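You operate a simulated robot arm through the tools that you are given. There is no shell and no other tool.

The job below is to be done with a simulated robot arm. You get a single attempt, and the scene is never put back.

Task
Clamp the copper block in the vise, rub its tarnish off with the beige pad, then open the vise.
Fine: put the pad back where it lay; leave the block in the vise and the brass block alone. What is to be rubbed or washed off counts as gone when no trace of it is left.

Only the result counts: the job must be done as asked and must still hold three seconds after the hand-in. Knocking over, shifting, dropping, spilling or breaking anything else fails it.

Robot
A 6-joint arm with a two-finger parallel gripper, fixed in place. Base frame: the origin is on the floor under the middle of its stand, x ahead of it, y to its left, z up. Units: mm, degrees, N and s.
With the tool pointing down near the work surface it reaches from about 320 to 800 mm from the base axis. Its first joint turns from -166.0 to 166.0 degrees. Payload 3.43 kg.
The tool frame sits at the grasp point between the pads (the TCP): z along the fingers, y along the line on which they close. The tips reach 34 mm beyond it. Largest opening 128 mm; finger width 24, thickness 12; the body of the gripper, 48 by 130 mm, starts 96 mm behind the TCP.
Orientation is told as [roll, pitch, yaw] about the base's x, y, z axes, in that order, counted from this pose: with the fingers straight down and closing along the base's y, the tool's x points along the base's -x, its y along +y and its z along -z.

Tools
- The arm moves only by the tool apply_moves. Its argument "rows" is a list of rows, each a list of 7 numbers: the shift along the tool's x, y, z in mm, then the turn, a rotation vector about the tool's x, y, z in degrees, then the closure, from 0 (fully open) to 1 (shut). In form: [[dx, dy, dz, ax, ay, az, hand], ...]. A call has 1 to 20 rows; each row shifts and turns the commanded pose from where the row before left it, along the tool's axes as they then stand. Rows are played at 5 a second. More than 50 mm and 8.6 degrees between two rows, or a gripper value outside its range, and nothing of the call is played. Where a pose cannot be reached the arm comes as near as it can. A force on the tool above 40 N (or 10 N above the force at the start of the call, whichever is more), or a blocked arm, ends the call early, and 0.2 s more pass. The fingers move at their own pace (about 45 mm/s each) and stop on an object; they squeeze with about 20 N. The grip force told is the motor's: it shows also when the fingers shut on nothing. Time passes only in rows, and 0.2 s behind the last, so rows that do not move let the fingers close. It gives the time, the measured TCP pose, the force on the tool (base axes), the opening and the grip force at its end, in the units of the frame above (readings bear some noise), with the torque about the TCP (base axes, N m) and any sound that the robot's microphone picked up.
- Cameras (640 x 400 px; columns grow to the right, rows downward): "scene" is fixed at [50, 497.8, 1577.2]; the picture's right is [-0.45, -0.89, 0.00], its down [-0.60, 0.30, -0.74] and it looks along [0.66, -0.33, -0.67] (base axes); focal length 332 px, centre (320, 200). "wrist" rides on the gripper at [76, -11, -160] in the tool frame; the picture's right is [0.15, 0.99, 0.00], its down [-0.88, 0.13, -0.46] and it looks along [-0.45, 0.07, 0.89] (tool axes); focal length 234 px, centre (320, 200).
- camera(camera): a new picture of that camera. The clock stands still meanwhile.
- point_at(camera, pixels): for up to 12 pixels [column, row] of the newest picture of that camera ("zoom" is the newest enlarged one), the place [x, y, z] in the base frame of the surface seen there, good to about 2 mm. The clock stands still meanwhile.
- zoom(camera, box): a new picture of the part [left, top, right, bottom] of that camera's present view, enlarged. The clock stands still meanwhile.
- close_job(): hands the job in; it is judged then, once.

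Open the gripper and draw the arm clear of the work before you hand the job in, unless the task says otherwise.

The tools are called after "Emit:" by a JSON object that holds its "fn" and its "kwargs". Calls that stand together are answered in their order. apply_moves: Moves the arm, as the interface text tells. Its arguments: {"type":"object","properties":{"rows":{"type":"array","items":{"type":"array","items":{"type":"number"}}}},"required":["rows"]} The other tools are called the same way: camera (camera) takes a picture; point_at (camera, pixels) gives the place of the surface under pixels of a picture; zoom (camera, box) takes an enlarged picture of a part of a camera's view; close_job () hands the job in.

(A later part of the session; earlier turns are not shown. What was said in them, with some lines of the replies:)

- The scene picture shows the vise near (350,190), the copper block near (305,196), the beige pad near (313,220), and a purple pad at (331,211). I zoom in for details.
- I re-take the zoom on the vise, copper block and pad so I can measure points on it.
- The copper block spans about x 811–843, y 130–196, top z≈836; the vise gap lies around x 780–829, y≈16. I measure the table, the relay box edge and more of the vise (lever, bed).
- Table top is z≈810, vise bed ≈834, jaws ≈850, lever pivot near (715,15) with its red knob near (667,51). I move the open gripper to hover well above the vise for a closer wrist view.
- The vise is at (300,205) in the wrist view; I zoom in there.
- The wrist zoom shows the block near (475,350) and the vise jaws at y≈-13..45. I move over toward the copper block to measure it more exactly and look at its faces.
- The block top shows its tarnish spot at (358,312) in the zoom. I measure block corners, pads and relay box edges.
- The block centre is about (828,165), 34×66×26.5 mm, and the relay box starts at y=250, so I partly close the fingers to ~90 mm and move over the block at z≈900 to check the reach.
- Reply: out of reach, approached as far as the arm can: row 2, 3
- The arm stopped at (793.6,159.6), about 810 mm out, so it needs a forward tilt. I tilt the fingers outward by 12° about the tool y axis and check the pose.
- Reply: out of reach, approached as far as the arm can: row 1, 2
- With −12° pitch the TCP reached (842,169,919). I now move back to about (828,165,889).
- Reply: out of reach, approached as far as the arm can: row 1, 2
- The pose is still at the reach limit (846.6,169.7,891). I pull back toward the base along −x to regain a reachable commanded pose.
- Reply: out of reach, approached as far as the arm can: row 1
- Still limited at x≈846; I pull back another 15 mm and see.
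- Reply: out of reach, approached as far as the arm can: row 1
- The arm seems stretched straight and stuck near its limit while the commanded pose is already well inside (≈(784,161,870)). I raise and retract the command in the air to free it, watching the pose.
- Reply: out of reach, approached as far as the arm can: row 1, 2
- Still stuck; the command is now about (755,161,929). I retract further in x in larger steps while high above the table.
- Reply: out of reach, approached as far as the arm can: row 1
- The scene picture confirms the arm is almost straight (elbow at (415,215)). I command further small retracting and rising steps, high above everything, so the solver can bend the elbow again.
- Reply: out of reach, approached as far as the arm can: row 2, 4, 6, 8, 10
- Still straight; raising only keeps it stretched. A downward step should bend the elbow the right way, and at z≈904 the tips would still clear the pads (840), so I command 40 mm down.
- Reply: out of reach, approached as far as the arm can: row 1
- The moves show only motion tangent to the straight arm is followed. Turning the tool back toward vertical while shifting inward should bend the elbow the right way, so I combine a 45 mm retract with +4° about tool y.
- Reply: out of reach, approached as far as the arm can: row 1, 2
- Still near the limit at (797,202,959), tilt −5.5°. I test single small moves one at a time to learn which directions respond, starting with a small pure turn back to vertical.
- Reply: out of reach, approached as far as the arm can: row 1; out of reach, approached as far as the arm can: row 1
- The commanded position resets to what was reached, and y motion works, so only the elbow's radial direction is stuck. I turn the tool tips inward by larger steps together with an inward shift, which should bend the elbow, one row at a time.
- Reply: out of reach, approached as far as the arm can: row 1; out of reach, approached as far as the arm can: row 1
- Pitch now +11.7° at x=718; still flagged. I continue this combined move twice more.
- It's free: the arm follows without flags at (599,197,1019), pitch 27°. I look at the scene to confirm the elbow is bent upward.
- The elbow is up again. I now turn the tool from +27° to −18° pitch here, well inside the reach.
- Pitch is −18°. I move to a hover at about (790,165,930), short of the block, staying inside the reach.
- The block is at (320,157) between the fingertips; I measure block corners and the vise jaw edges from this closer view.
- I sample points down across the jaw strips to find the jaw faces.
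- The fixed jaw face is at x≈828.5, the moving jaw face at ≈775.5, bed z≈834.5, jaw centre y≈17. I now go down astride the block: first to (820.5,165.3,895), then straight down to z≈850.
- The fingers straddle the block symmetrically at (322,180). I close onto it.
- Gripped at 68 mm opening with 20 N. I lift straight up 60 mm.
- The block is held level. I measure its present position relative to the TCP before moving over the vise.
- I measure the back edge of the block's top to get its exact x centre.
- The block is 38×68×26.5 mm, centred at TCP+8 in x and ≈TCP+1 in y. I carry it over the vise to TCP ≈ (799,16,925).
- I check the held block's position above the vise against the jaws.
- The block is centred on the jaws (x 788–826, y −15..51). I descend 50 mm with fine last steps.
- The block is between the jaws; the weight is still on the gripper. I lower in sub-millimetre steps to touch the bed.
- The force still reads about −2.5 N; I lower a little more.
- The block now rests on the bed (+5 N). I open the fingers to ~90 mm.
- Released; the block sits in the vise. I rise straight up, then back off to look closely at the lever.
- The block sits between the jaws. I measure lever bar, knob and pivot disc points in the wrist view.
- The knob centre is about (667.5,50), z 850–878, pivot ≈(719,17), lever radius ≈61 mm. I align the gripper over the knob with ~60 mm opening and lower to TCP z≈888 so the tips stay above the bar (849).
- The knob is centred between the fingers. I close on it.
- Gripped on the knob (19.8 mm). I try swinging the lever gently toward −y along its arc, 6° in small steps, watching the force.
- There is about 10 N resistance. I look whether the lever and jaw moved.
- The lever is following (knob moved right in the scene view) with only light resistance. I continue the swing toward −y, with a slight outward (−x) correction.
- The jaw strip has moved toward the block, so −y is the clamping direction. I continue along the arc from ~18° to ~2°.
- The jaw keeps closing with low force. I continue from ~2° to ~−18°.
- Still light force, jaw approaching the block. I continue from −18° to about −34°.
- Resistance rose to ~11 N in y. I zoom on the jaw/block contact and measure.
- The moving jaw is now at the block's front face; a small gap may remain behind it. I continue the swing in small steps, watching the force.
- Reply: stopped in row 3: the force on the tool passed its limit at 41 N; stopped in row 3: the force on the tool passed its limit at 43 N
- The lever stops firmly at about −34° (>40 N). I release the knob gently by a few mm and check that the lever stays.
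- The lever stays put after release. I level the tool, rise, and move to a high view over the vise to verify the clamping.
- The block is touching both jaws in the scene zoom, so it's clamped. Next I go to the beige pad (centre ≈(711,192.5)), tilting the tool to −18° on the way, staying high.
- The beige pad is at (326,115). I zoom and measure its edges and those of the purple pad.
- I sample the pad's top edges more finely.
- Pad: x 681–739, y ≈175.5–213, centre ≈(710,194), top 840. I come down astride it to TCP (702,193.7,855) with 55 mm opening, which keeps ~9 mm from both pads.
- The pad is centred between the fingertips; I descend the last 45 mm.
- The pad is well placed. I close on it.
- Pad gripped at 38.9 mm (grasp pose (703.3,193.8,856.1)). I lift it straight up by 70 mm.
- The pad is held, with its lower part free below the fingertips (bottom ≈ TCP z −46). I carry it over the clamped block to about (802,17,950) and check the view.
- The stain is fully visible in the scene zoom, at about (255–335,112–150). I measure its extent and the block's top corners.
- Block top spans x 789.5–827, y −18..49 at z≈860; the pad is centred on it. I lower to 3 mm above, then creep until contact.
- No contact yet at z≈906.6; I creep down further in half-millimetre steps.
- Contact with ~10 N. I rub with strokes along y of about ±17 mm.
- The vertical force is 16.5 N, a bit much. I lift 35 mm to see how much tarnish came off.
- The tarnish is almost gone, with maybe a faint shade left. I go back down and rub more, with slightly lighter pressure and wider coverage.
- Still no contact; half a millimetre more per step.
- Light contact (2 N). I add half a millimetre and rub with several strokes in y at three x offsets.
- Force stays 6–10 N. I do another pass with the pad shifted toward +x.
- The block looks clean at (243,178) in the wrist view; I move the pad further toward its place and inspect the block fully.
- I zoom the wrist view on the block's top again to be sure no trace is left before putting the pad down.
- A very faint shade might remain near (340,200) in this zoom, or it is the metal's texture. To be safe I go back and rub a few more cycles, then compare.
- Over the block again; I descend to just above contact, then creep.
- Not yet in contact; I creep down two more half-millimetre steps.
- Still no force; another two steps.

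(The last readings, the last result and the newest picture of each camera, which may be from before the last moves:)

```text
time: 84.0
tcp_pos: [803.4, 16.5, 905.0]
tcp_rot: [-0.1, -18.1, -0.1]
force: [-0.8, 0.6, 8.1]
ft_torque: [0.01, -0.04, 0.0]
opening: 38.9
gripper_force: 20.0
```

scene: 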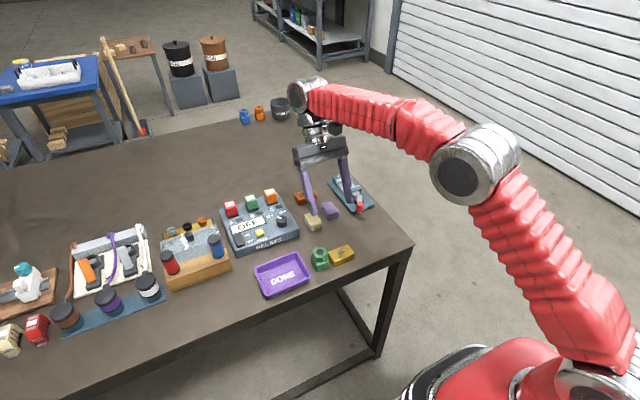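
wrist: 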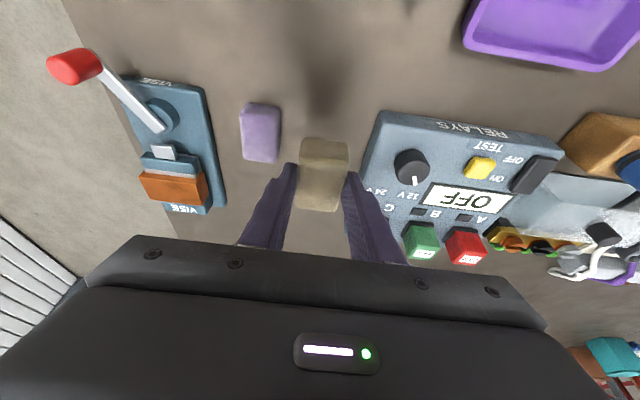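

Contact at ~8 N. I rub with full-length strokes, then short strokes at x offsets to both sides.

Emit:
{"fn": "apply_moves", "kwargs": {"rows": [[0, -6, 0, 0, 0, 0, 0.85], [0, -6, 0, 0, 0, 0, 0.85], [0, -6, 0, 0, 0, 0, 0.85], [0, 6, 0, 0, 0, 0, 0.85], [0, 6, 0, 0, 0, 0, 0.85], [0, 6, 0, 0, 0, 0, 0.85], [0, 6, 0, 0, 0, 0, 0.85], [0, 6, 0, 0, 0, 0, 0.85], [0, 6, 0, 0, 0, 0, 0.85], [0, -6, 0, 0, 0, 0, 0.85], [0, -6, 0, 0, 0, 0, 0.85], [0, -6, 0, 0, 0, 0, 0.85], [0, -6, 0, 0, 0, 0, 0.85], [0, -6, 0, 0, 0, 0, 0.85], [0, -6, 0, 0, 0, 0, 0.85], [0, 6, 0, 0, 0, 0, 0.85], [0, 6, 0, 0, 0, 0, 0.85], [0, 6, 0, 0, 0, 0, 0.85], [0, 0, 0, 0, 0, 0, 0.85]]}}

Emit:
{"fn": "apply_moves", "kwargs": {"rows": [[4.75, 0, -1.55, 0, 0, 0, 0.85], [0, -6, 0, 0, 0, 0, 0.85], [0, -6, 0, 0, 0, 0, 0.85], [0, -6, 0, 0, 0, 0, 0.85], [0, 6, 0, 0, 0, 0, 0.85], [0, 6, 0, 0, 0, 0, 0.85], [0, 6, 0, 0, 0, 0, 0.85], [0, 6, 0, 0, 0, 0, 0.85], [0, 6, 0, 0, 0, 0, 0.85], [0, 6, 0, 0, 0, 0, 0.85], [0, -6, 0, 0, 0, 0, 0.85], [0, -6, 0, 0, 0, 0, 0.85], [0, -6, 0, 0, 0, 0, 0.85], [-4.75, 0, 1.55, 0, 0, 0, 0.85], [0, -6, 0, 0, 0, 0, 0.85], [0, -6, 0, 0, 0, 0, 0.85], [0, 6, 0, 0, 0, 0, 0.85], [0, 6, 0, 0, 0, 0, 0.85], [0, 0, 0, 0, 0, 0, 0.85]]}}

Emit:
{"fn": "apply_moves", "kwargs": {"rows": [[-3.1, 0, -9.5, 0, 0, 0, 0.85], [-4.6, 0, -14.3, 0, 0, 0, 0.85], [-4.6, 0, -14.3, 0, 0, 0, 0.85], [-3.1, 0, -9.5, 0, 0, 0, 0.85], [0, 0, 0, 0, 0, 0, 0.85]]}}

Emit:
{"fn": "zoom", "kwargs": {"camera": "scene", "box": [332, 168, 364, 192]}}

```text
time: 88.0
tcp_pos: [802.8, 15.7, 903.7]
tcp_rot: [0.0, -18.1, -0.1]
force: [0.1, -6.9, 12.6]
ft_torque: [-0.27, -0.06, -0.04]
opening: 39.3
gripper_force: 20.3
```

```text
time: 92.0
tcp_pos: [801.4, 16.2, 904.8]
tcp_rot: [0.0, -17.9, -0.1]
force: [0.6, -2.5, 4.0]
ft_torque: [-0.11, 0.0, -0.01]
opening: 38.8
gripper_force: 19.8
```

```text
time: 93.2
tcp_pos: [802.8, 15.3, 952.5]
tcp_rot: [-0.1, -18.0, 0.0]
force: [0.3, 0.1, -0.7]
ft_torque: [0.01, -0.01, 0.01]
opening: 39.2
gripper_force: 20.3
```

```text
16.00 times, centred on (348, 180) of scene
```

zoom: 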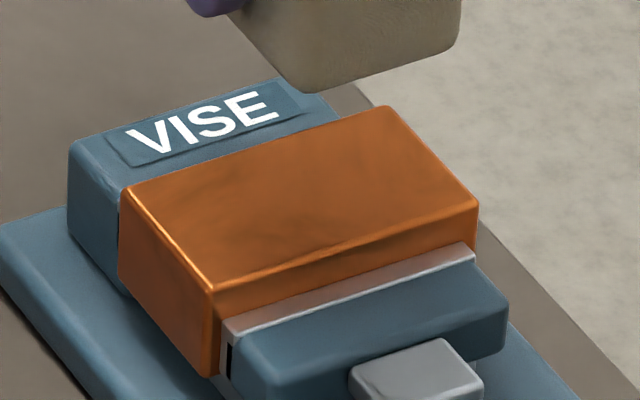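

The block's top is clean (only reflections differ between pictures). I carry the pad back to a hover above its original place, (703.3,193.8,930).

Emit:
{"fn": "apply_moves", "kwargs": {"rows": [[10.15, 17.85, -0.95, 0, 0, 0, 0.85], [20.3, 35.7, -1.9, 0, 0, 0, 0.85], [20.3, 35.7, -1.9, 0, 0, 0, 0.85], [20.3, 35.7, -1.9, 0, 0, 0, 0.85], [20.3, 35.7, -1.9, 0, 0, 0, 0.85], [10.15, 17.85, -0.95, 0, 0, 0, 0.85], [0, 0, 0, 0, 0, 0, 0.85]]}}

Emit:
{"fn": "camera", "kwargs": {"camera": "wrist"}}

Emit:
{"fn": "zoom", "kwargs": {"camera": "wrist", "box": [130, 150, 220, 215]}}

Emit:
{"fn": "zoom", "kwargs": {"camera": "wrist", "box": [230, 100, 410, 230]}}

```text
time: 94.8
tcp_pos: [703.2, 194.9, 931.4]
tcp_rot: [0.0, -18.1, -0.1]
force: [-0.6, 0.4, -0.3]
ft_torque: [0.05, 0.02, 0.02]
opening: 39.0
gripper_force: 19.8
```

```text
taken
```

wrist: 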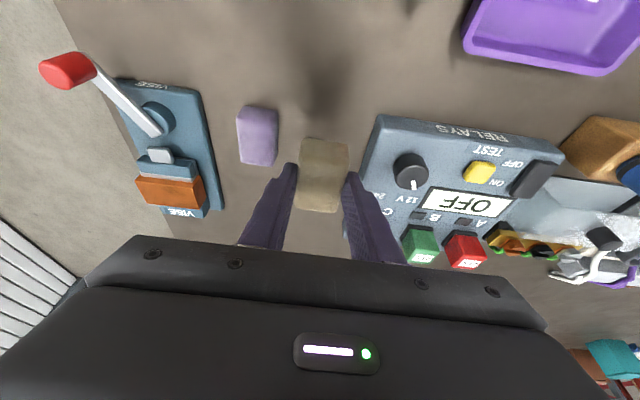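

```text
6.15 times, centred on (175, 182) of wrist
```

zoom: 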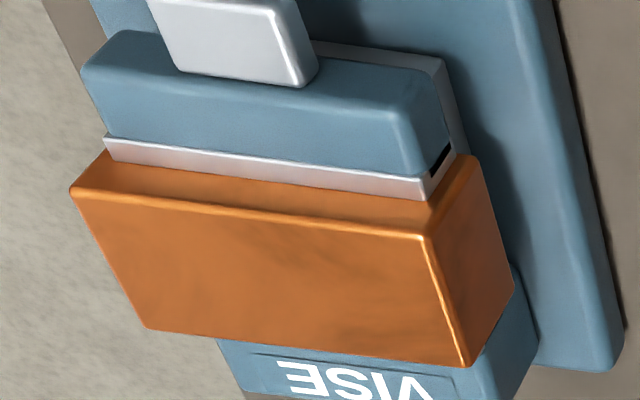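

```text
3.08 times, centred on (320, 165) of wrist
```

zoom: 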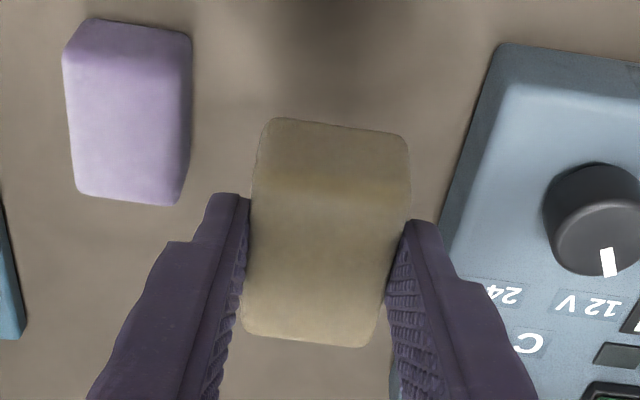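

The block is clean and the pad is held straight. I take readings to average out noise before lowering the pad.

Emit:
{"fn": "apply_moves", "kwargs": {"rows": [[0, 0, 0, 0, 0, 0, 0.85]]}}

Emit:
{"fn": "apply_moves", "kwargs": {"rows": [[0, 0, 0, 0, 0, 0, 0.85]]}}

Emit:
{"fn": "apply_moves", "kwargs": {"rows": [[0, 0, 0, 0, 0, 0, 0.85]]}}

Emit:
{"fn": "point_at", "kwargs": {"camera": "zoom", "pixels": [[260, 200], [395, 200], [325, 170], [325, 330], [325, 150], [250, 300], [375, 320], [325, 250]]}}

```text
time: 95.2
tcp_pos: [703.8, 195.2, 931.1]
tcp_rot: [0.0, -17.9, -0.1]
force: [-0.2, 0.2, -1.3]
ft_torque: [0.01, 0.03, 0.0]
opening: 39.0
gripper_force: 19.9
```

```text
time: 95.6
tcp_pos: [702.6, 194.6, 931.8]
tcp_rot: [0.1, -18.0, -0.1]
force: [0.6, -0.6, -0.8]
ft_torque: [0.0, -0.02, 0.0]
opening: 39.0
gripper_force: 20.0
```

```text
time: 96.0
tcp_pos: [702.1, 195.1, 929.9]
tcp_rot: [-0.1, -18.0, -0.1]
force: [0.3, 0.2, -0.3]
ft_torque: [0.01, -0.03, -0.02]
opening: 38.8
gripper_force: 20.1
```

```text
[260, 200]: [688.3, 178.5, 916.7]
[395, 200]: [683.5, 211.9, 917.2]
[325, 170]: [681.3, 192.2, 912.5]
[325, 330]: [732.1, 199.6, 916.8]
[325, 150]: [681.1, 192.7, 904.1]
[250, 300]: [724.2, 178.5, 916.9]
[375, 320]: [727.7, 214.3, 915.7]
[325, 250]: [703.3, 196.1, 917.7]
```

The pad is at x front 681 as originally, y about 1 mm high, and ~77 mm above the table. I shift −1 mm in y and lower 72 mm with slower final steps.

Emit:
{"fn": "apply_moves", "kwargs": {"rows": [[4.9, -0.6, 15.2, 0, 0, 0, 0.85], [4.9, -0.6, 15.2, 0, 0, 0, 0.85], [4.9, 0, 15.2, 0, 0, 0, 0.85], [4.9, 0, 15.2, 0, 0, 0, 0.85], [1.24, 0, 3.8, 0, 0, 0, 0.85], [1.24, 0, 3.8, 0, 0, 0, 0.85], [0, 0, 0, 0, 0, 0, 0.85]]}}

Emit:
{"fn": "apply_moves", "kwargs": {"rows": [[0.31, 0, 0.95, 0, 0, 0, 0.85], [0.31, 0, 0.95, 0, 0, 0, 0.85], [0, 0, 0, 0, 0, 0, 0.85]]}}

```text
time: 97.6
tcp_pos: [703.5, 194.1, 859.7]
tcp_rot: [0.1, -18.1, 0.0]
force: [-0.1, 0.2, -0.2]
ft_torque: [0.03, 0.04, 0.0]
opening: 39.3
gripper_force: 20.1
```

```text
time: 98.4
tcp_pos: [703.4, 193.7, 857.4]
tcp_rot: [-0.1, -17.9, -0.1]
force: [0.0, 0.8, 0.8]
ft_torque: [0.03, 0.0, -0.02]
opening: 39.0
gripper_force: 20.1
```

No contact at z≈857.4; I creep down in 0.7 mm steps.

Emit:
{"fn": "apply_moves", "kwargs": {"rows": [[0.25, 0, 0.76, 0, 0, 0, 0.85], [0, 0, 0, 0, 0, 0, 0.85]]}}

Emit:
{"fn": "apply_moves", "kwargs": {"rows": [[0.25, 0, 0.76, 0, 0, 0, 0.85], [0, 0, 0, 0, 0, 0, 0.85]]}}

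Emit:
{"fn": "apply_moves", "kwargs": {"rows": [[0.25, 0, 0.76, 0, 0, 0, 0.85], [0, 0, 0, 0, 0, 0, 0.85]]}}

```text
time: 99.0
tcp_pos: [704.5, 193.8, 856.3]
tcp_rot: [0.0, -18.0, -0.2]
force: [-0.2, -0.2, -0.5]
ft_torque: [0.01, 0.02, -0.01]
opening: 39.0
gripper_force: 20.2
```

```text
time: 99.6
tcp_pos: [703.4, 194.0, 855.9]
tcp_rot: [0.0, -17.9, -0.2]
force: [-0.3, 0.3, -0.4]
ft_torque: [0.0, 0.0, 0.0]
opening: 39.1
gripper_force: 20.5
```

```text
time: 100.2
tcp_pos: [703.6, 194.3, 855.5]
tcp_rot: [0.1, -17.9, 0.0]
force: [0.5, 0.3, -0.9]
ft_torque: [-0.01, -0.01, 0.02]
opening: 39.2
gripper_force: 20.1
```

Still free; two more small steps.

Emit:
{"fn": "apply_moves", "kwargs": {"rows": [[0.2, 0, 0.62, 0, 0, 0, 0.85], [0, 0, 0, 0, 0, 0, 0.85]]}}

Emit:
{"fn": "apply_moves", "kwargs": {"rows": [[0.2, 0, 0.62, 0, 0, 0, 0.85], [0, 0, 0, 0, 0, 0, 0.85]]}}

```text
time: 100.8
tcp_pos: [705.1, 194.2, 855.1]
tcp_rot: [0.0, -18.0, -0.1]
force: [0.0, 0.9, -1.2]
ft_torque: [0.02, -0.01, -0.04]
opening: 38.9
gripper_force: 20.2
```

```text
time: 101.4
tcp_pos: [703.4, 193.6, 853.9]
tcp_rot: [0.0, -18.0, 0.0]
force: [-0.1, 0.8, -0.1]
ft_torque: [0.03, -0.04, 0.02]
opening: 38.7
gripper_force: 20.0
```

Emit:
{"fn": "apply_moves", "kwargs": {"rows": [[0.2, 0, 0.62, 0, 0, 0, 0.85], [0, 0, 0, 0, 0, 0, 0.85]]}}

Emit:
{"fn": "zoom", "kwargs": {"camera": "scene", "box": [280, 180, 360, 240]}}

```text
time: 102.0
tcp_pos: [702.9, 193.5, 855.7]
tcp_rot: [0.0, -18.2, -0.1]
force: [-1.4, -0.8, 5.2]
ft_torque: [-0.03, 0.08, -0.02]
opening: 39.2
gripper_force: 20.0
```

```text
6.67 times, centred on (320, 210) of scene
```

zoom: 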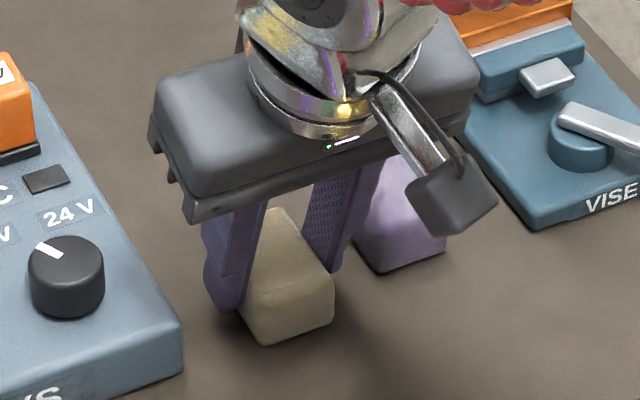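

The pad rests on the table (+5 N). I open the fingers to 55 mm as at the approach.

Emit:
{"fn": "apply_moves", "kwargs": {"rows": [[0, 0, 0, 0, 0, 0, 0.67], [0, 0, 0, 0, 0, 0, 0.62], [0, 0, 0, 0, 0, 0, 0.566], [0, 0, 0, 0, 0, 0, 0.566]]}}

Emit:
{"fn": "apply_moves", "kwargs": {"rows": [[-1.55, 0, -4.75, 0, 0, 0, 0.566], [-3.1, 0, -9.5, 0, 0, 0, 0.566], [-5.6, 0, -17.1, 0, 0, 0, 0.566], [-5.6, 0, -17.1, 0, 0, 0, 0.566], [-9.3, 0, -28.5, 0, 0, 0, 0.566], [-9.3, 0, -28.5, 0, 0, 0, 0.566], [-9.3, 0, -28.5, 0, 0, 0, 0.566], [0, 0, 0, 0, 0, 0, 0.566]]}}

Emit:
{"fn": "camera", "kwargs": {"camera": "wrist"}}

Emit:
{"fn": "zoom", "kwargs": {"camera": "wrist", "box": [240, 75, 368, 155]}}

```text
time: 103.0
tcp_pos: [703.3, 194.3, 853.0]
tcp_rot: [0.0, -17.9, -0.1]
force: [-0.1, -0.8, -0.6]
ft_torque: [0.0, 0.01, 0.0]
opening: 55.8
gripper_force: 0.0
```

```text
time: 104.8
tcp_pos: [703.0, 194.8, 995.3]
tcp_rot: [0.1, -18.0, 0.0]
force: [0.6, -0.3, 0.7]
ft_torque: [0.0, -0.01, 0.02]
opening: 55.3
gripper_force: 0.1
```

```text
taken
```

wrist: 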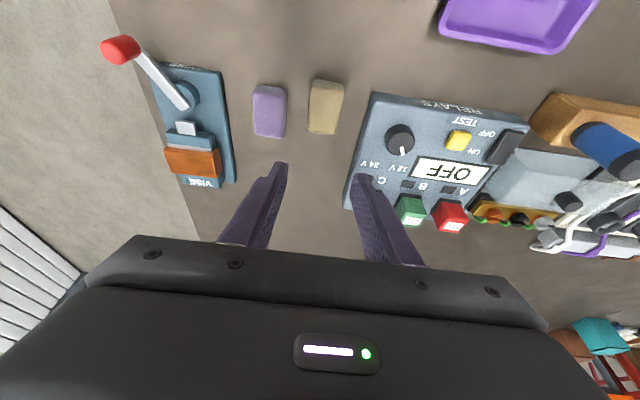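

```text
5.00 times, centred on (304, 115) of wrist
```

zoom: 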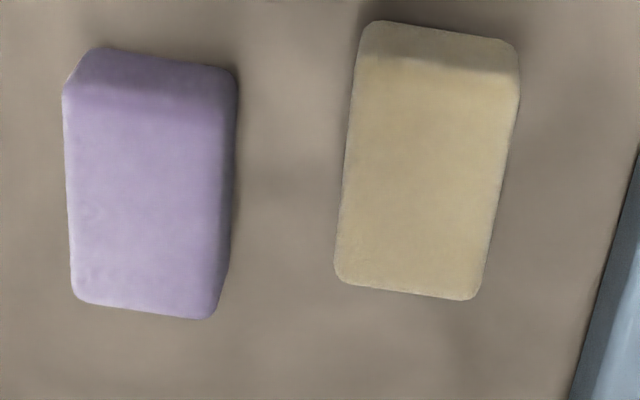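

The pad is set down. I measure its edges to compare with the original (x 681–739, y ≈176–213).

Emit:
{"fn": "point_at", "kwargs": {"camera": "zoom", "pixels": [[362, 70], [348, 180], [340, 260], [515, 90], [500, 180], [485, 260], [350, 280], [400, 288], [460, 294], [375, 50], [440, 55], [505, 65]]}}

Emit:
{"fn": "zoom", "kwargs": {"camera": "scene", "box": [280, 160, 400, 235]}}

```text
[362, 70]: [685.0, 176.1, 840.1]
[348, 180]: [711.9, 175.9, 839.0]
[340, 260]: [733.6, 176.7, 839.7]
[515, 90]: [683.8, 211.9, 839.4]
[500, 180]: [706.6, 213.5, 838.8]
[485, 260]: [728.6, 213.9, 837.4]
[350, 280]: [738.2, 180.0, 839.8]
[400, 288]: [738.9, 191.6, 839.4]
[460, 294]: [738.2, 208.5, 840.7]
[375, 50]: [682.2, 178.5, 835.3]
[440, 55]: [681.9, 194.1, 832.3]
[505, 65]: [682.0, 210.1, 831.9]
```

```text
5.33 times, centred on (340, 198) of scene
```

zoom: 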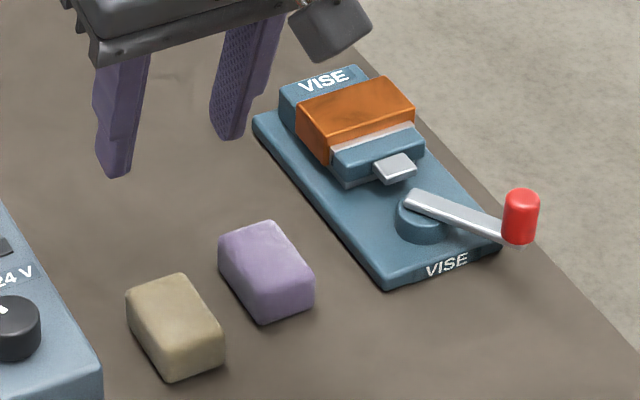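

The pad is back within about 1 mm. Now I turn the tool vertical and move over the lever knob (≈(667.5,−18)) to open the vise.

Emit:
{"fn": "apply_moves", "kwargs": {"rows": [[4, -35.5, 6, 0, 6, 0, 0.53], [5, -35.5, 6, 0, 6, 0, 0.53], [6, -35.5, 6, 0, 6, 0, 0.53], [6, -35.5, 6, 0, 0, 0, 0.53], [6, -35.5, 6, 0, 0, 0, 0.53], [6, -35.5, 6, 0, 0, 0, 0.53], [0, 0, 0, 0, 0, 0, 0.53]]}}

Emit:
{"fn": "camera", "kwargs": {"camera": "wrist"}}

```text
time: 106.4
tcp_pos: [674.5, -18.4, 956.0]
tcp_rot: [0.1, 0.1, 0.0]
force: [0.1, 0.1, 0.8]
ft_torque: [0.04, 0.0, -0.02]
opening: 60.0
gripper_force: 0.1
```

```text
taken
```

wrist: 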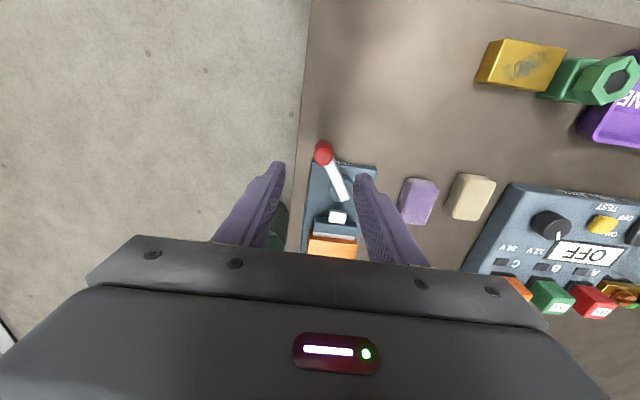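

The knob is at (323,152); I measure its exact position.

Emit:
{"fn": "zoom", "kwargs": {"camera": "wrist", "box": [270, 120, 398, 200]}}

Emit:
{"fn": "point_at", "kwargs": {"camera": "wrist", "pixels": [[323, 155], [318, 153], [329, 153], [323, 147], [323, 161], [335, 182], [341, 195]]}}

```text
5.00 times, centred on (334, 160) of wrist
```

zoom: 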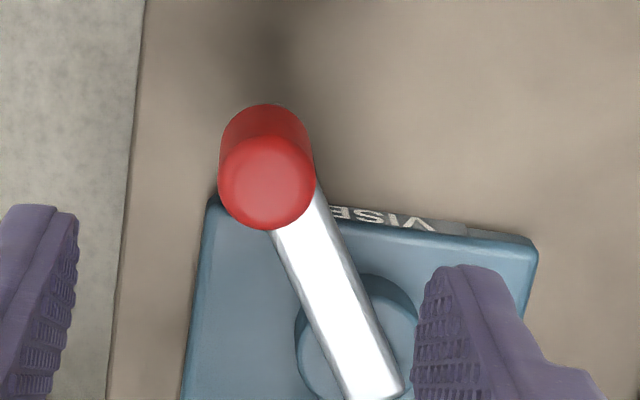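

```text
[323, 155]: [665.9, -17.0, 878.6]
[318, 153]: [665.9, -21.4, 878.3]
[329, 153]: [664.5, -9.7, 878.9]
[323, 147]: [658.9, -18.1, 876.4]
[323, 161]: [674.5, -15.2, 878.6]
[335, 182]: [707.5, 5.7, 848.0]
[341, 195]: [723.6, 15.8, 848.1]
```

Knob centre ≈(668,−16.5), top 878.6. I align and descend to TCP z≈889.

Emit:
{"fn": "apply_moves", "kwargs": {"rows": [[6.5, 1.6, 0, 0, 0, 0, 0.53], [0, 0, 17, 0, 0, 0, 0.53], [0, 0, 17, 0, 0, 0, 0.53], [0, 0, 17, 0, 0, 0, 0.53], [0, 0, 15, 0, 0, 0, 0.53], [0, 0, 0, 0, 0, 0, 0.53]]}}

Emit:
{"fn": "camera", "kwargs": {"camera": "wrist"}}

Emit:
{"fn": "zoom", "kwargs": {"camera": "scene", "box": [310, 165, 390, 225]}}

```text
time: 107.8
tcp_pos: [667.8, -19.2, 889.5]
tcp_rot: [0.0, -0.1, -0.1]
force: [-0.5, -0.1, 0.1]
ft_torque: [0.04, 0.05, 0.02]
opening: 60.3
gripper_force: 0.0
```

```text
taken
```

wrist: 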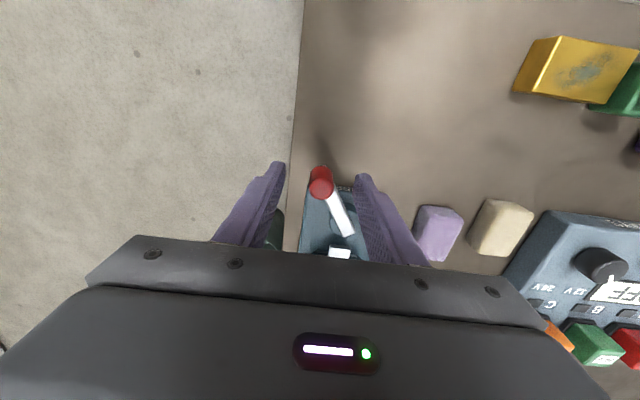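

```text
6.67 times, centred on (350, 195) of scene
```

zoom: 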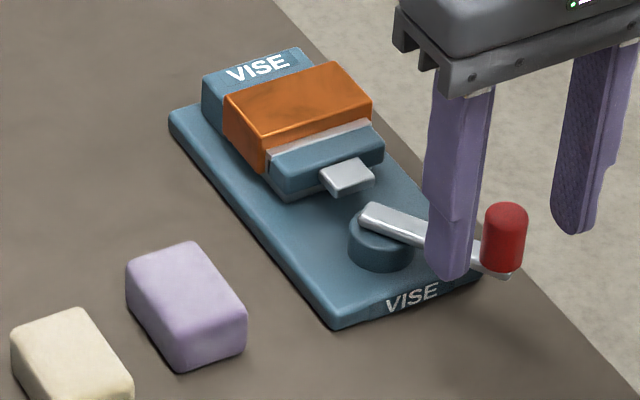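

The knob sits between the fingers, slightly to the +y side; I shift 1.2 mm in +y and close on it.

Emit:
{"fn": "apply_moves", "kwargs": {"rows": [[0, 1.2, 0, 0, 0, 0, 0.7], [0, 0, 0, 0, 0, 0, 0.8], [0, 0, 0, 0, 0, 0, 0.9], [0, 0, 0, 0, 0, 0, 0.95], [0, 0, 0, 0, 0, 0, 0.95]]}}

```text
time: 109.0
tcp_pos: [666.7, -17.1, 889.0]
tcp_rot: [0.0, -0.1, -0.1]
force: [-0.6, 1.1, 0.0]
ft_torque: [0.02, 0.0, 0.09]
opening: 19.6
gripper_force: 45.2
```

Gripped. I swing the lever back along its arc, first 8°, watching the force and the block.

Emit:
{"fn": "apply_moves", "kwargs": {"rows": [[1.15, 1.85, 0, 0, 0, 0, 0.95], [1.15, 1.85, 0, 0, 0, 0, 0.95], [1.0, 1.9, 0, 0, 0, 0, 0.95], [1.0, 1.9, 0, 0, 0, 0, 0.95], [0, 0, 0, 0, 0, 0, 0.95]]}}

Emit:
{"fn": "zoom", "kwargs": {"camera": "scene", "box": [310, 165, 390, 225]}}

```text
time: 110.2
tcp_pos: [662.9, -9.0, 889.7]
tcp_rot: [0.0, 0.0, 0.0]
force: [-8.3, -11.6, 2.1]
ft_torque: [-0.3, 0.21, -0.39]
opening: 20.3
gripper_force: 45.4
```

```text
6.67 times, centred on (350, 195) of scene
```

zoom: 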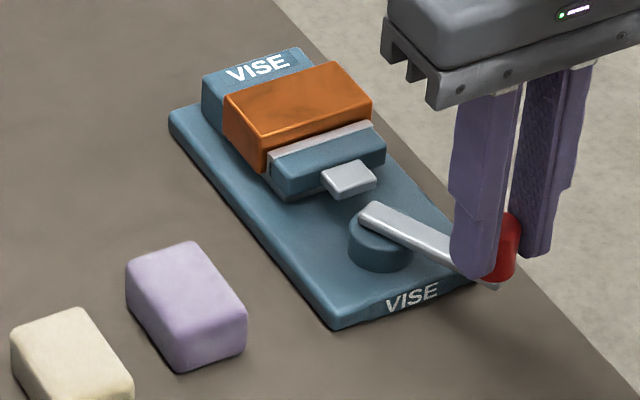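

The jaw is drawing back with modest force and the block stays. I continue the swing from −26° to about +2°.

Emit:
{"fn": "apply_moves", "kwargs": {"rows": [[1.0, 1.97, 0, 0, 0, 0, 0.95], [1.0, 1.98, 0, 0, 0, 0, 0.95], [0.8, 2.02, 0, 0, 0, 0, 0.95], [0.8, 2.03, 0, 0, 0, 0, 0.95], [0.6, 2.07, 0, 0, 0, 0, 0.95], [0.6, 2.08, 0, 0, 0, 0, 0.95], [0.45, 2.12, 0, 0, 0, 0, 0.95], [0.45, 2.13, 0, 0, 0, 0, 0.95], [0.3, 2.1, 0, 0, 0, 0, 0.95], [0.3, 2.1, 0, 0, 0, 0, 0.95], [0.15, 2.15, 0, 0, 0, 0, 0.95], [0.15, 2.15, 0, 0, 0, 0, 0.95], [0, 2.2, 0, 0, 0, 0, 0.95], [0, 2.2, 0, 0, 0, 0, 0.95], [0, 0, 0, 0, 0, 0, 0.95]]}}

Emit:
{"fn": "zoom", "kwargs": {"camera": "scene", "box": [310, 165, 390, 225]}}

```text
time: 113.4
tcp_pos: [656.9, 20.9, 889.8]
tcp_rot: [0.1, 0.0, 0.0]
force: [-1.5, -3.6, -5.0]
ft_torque: [-0.12, 0.0, -0.19]
opening: 19.9
gripper_force: 45.1
```

```text
6.67 times, centred on (350, 195) of scene
```

zoom: 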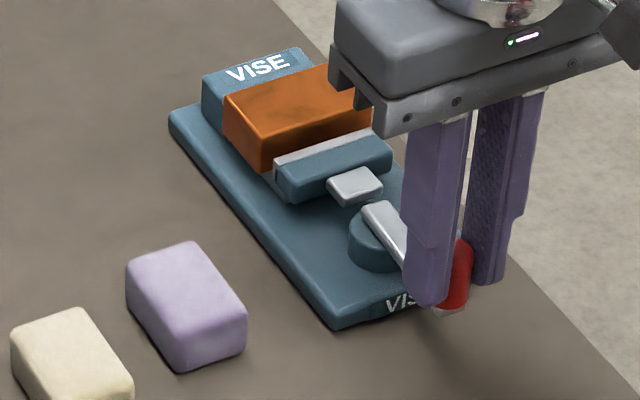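

Now at about +3.5°. I continue to about +26°.

Emit:
{"fn": "apply_moves", "kwargs": {"rows": [[-0.15, 1.5, 0, 0, 0, 0, 0.95], [-0.2, 1.7, 0, 0, 0, 0, 0.95], [-0.3, 2.1, 0, 0, 0, 0, 0.95], [-0.3, 2.1, 0, 0, 0, 0, 0.95], [-0.45, 2.12, 0, 0, 0, 0, 0.95], [-0.45, 2.13, 0, 0, 0, 0, 0.95], [-0.65, 2.17, 0, 0, 0, 0, 0.95], [-0.65, 2.18, 0, 0, 0, 0, 0.95], [-0.7, 1.92, 0, 0, 0, 0, 0.95], [-0.7, 1.93, 0, 0, 0, 0, 0.95], [-0.9, 1.97, 0, 0, 0, 0, 0.95], [-0.9, 1.98, 0, 0, 0, 0, 0.95], [0, 0, 0, 0, 0, 0, 0.95]]}}

Emit:
{"fn": "zoom", "kwargs": {"camera": "scene", "box": [310, 165, 390, 225]}}

```text
time: 116.2
tcp_pos: [663.2, 44.3, 890.0]
tcp_rot: [-0.1, -0.1, 0.0]
force: [-0.4, -4.3, 6.7]
ft_torque: [-0.17, 0.36, -0.27]
opening: 20.1
gripper_force: 45.5
```

```text
6.67 times, centred on (350, 195) of scene
```

zoom: 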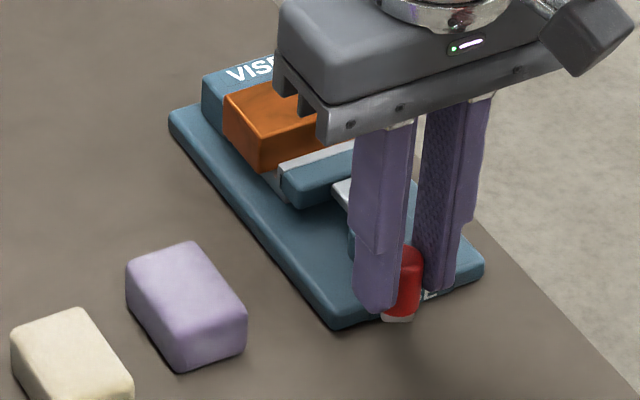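

I push the last ~7° to the original open position, in small steps.

Emit:
{"fn": "apply_moves", "kwargs": {"rows": [[-1.0, 1.9, 0, 0, 0, 0, 0.95], [-1.1, 1.8, 0, 0, 0, 0, 0.95], [0, 0, 0, 0, 0, 0, 0.95]]}}

Emit:
{"fn": "apply_moves", "kwargs": {"rows": [[-1.1, 1.7, 0, 0, 0, 0, 0.95], [0, 0, 0, 0, 0, 0, 0.95]]}}

```text
time: 117.0
tcp_pos: [664.7, 48.0, 890.2]
tcp_rot: [-0.1, -0.1, -0.1]
force: [-1.8, -6.2, 6.4]
ft_torque: [-0.14, 0.3, -0.41]
opening: 20.0
gripper_force: 45.7
```

```text
time: 117.6
tcp_pos: [666.0, 50.6, 890.3]
tcp_rot: [0.0, -0.1, -0.1]
force: [-1.8, -6.1, 5.0]
ft_torque: [-0.14, 0.27, -0.41]
opening: 20.1
gripper_force: 45.3
```

Almost at the original knob position (667.5,50). One or two more small steps to be sure it is fully open.

Emit:
{"fn": "apply_moves", "kwargs": {"rows": [[-0.8, 1.1, 0, 0, 0, 0, 0.95], [0, 0, 0, 0, 0, 0, 0.95]]}}

Emit:
{"fn": "zoom", "kwargs": {"camera": "scene", "box": [310, 165, 390, 225]}}

```text
time: 118.2
tcp_pos: [667.8, 51.1, 889.9]
tcp_rot: [0.0, -0.1, 0.0]
force: [-4.8, -6.8, 6.4]
ft_torque: [-0.24, 0.15, -0.16]
opening: 20.0
gripper_force: 45.1
```

```text
6.67 times, centred on (350, 195) of scene
```

zoom: 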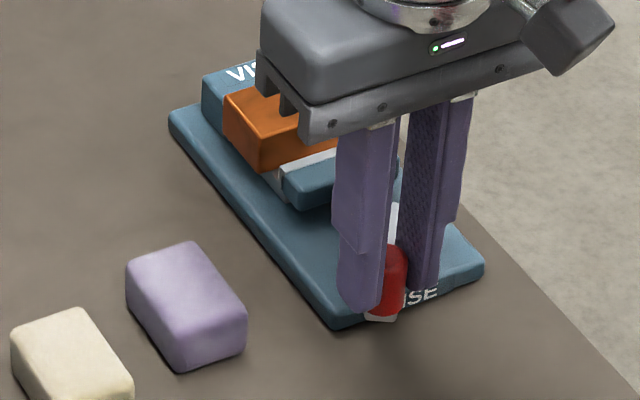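

The knob and jaw match their original open pictures (knob foot at (382,318), strip corner at (280,168)). One more tiny step to feel for the stop.

Emit:
{"fn": "apply_moves", "kwargs": {"rows": [[-0.6, 0.8, 0, 0, 0, 0, 0.95], [0, 0, 0, 0, 0, 0, 0.95]]}}

```text
time: 118.8
tcp_pos: [667.2, 51.4, 889.7]
tcp_rot: [0.0, 0.0, -0.1]
force: [-8.7, -11.4, 8.2]
ft_torque: [-0.43, 0.36, -0.14]
opening: 19.9
gripper_force: 44.0
```

The force rises: the lever is at its open stop. I release the knob, rise straight up and back away.

Emit:
{"fn": "apply_moves", "kwargs": {"rows": [[0, 0, 0, 0, 0, 0, 0.8], [0, 0, 0, 0, 0, 0, 0.7], [0, 0, 0, 0, 0, 0, 0.6], [0, 0, 0, 0, 0, 0, 0.53], [0, 0, 0, 0, 0, 0, 0.53]]}}

Emit:
{"fn": "apply_moves", "kwargs": {"rows": [[0, 0, -8, 0, 0, 0, 0.53], [0, 0, -20, 0, 0, 0, 0.53], [0, 0, -35, 0, 0, 0, 0.53], [0, 0, -40, 0, 0, 0, 0.53], [15, 0, -40, 0, 0, 0, 0.4], [30, 0, -35, 0, 0, 0, 0.3], [30, 0, -30, 0, 0, 0, 0.2], [30, 0, -30, 0, 0, 0, 0], [0, 0, 0, 0, 0, 0, 0]]}}

Emit:
{"fn": "camera", "kwargs": {"camera": "scene"}}

Emit:
{"fn": "zoom", "kwargs": {"camera": "scene", "box": [280, 160, 400, 235]}}

Emit:
{"fn": "camera", "kwargs": {"camera": "wrist"}}

```text
time: 120.0
tcp_pos: [667.8, 52.1, 890.7]
tcp_rot: [0.0, 0.0, 0.0]
force: [0.0, 0.2, 0.8]
ft_torque: [0.0, -0.01, -0.02]
opening: 60.3
gripper_force: 0.0
```

```text
time: 122.0
tcp_pos: [563.7, 51.4, 1127.4]
tcp_rot: [-0.1, 0.0, -0.1]
force: [0.3, 0.6, -0.3]
ft_torque: [-0.02, -0.01, 0.03]
opening: 128.0
gripper_force: 0.1
```

```text
taken
```

scene: 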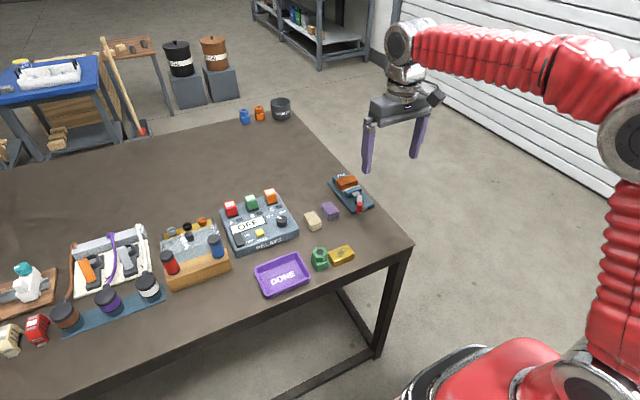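

```text
5.33 times, centred on (340, 198) of scene
```

zoom: 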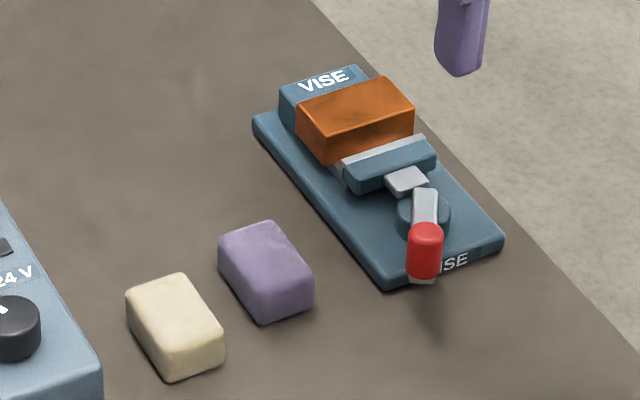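

```text
taken
```

wrist: 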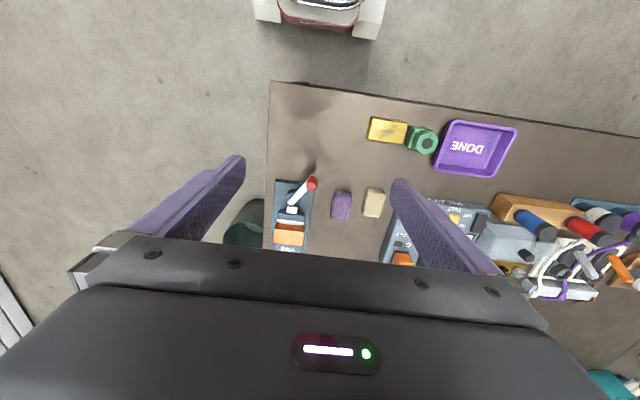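

The vise is open, block in place, pad back. I take a last close look at the block's top for any trace of tarnish.

Emit:
{"fn": "zoom", "kwargs": {"camera": "scene", "box": [334, 170, 362, 191]}}

Emit:
{"fn": "zoom", "kwargs": {"camera": "wrist", "box": [262, 205, 326, 250]}}

```text
16.00 times, centred on (348, 180) of scene
```

zoom: 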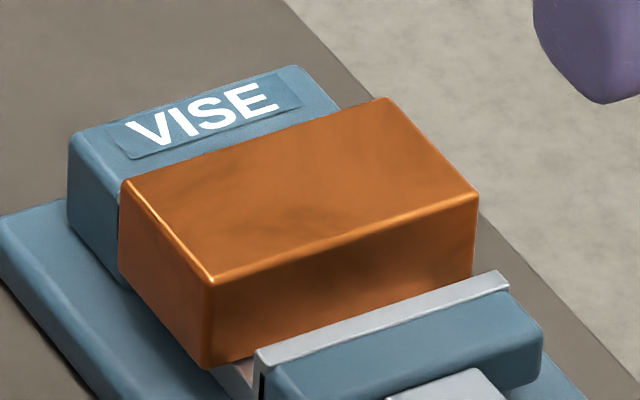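

```text
8.89 times, centred on (294, 228) of wrist
```

zoom: 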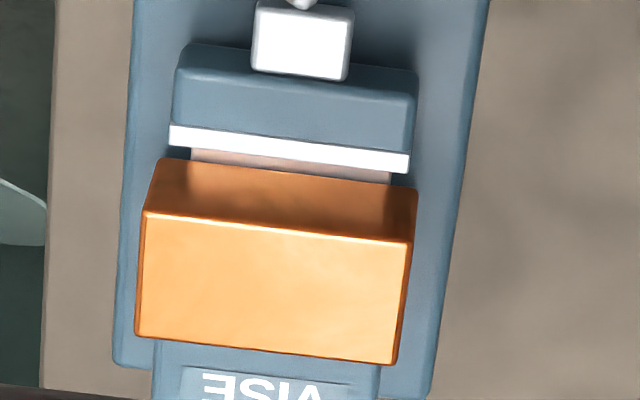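

The block's top is clean in both views. The vise is open with the block in it, the pad is back in its place, and the gripper is open and clear, so I hand in.

Emit:
{"fn": "close_job", "kwargs": {}}

```text
The job is handed in.
```

The job is done and handed in; I haven't been told how it was judged.

- **Clamping:** the copper block went between the jaws, and I swung the lever until it stopped firmly. It showed the block touching both jaws.
- **Tarnish:** I rubbed the top in two rounds with the beige pad, and the last close-ups from both cameras show no trace of it. I only checked the faces the cameras could see.
- **Pad:** it is back where it lay, within about 1 mm by measurement.
- **Vise:** the lever is back at its open stop, with the block still in the vise.

I did not touch the brass block, and the last pictures showed nothing else moved. The gripper is open and the arm is clear of the table.

Early on, the arm stretched to its limit over the copper block and stuck straight. I freed it well above the table without touching anything.
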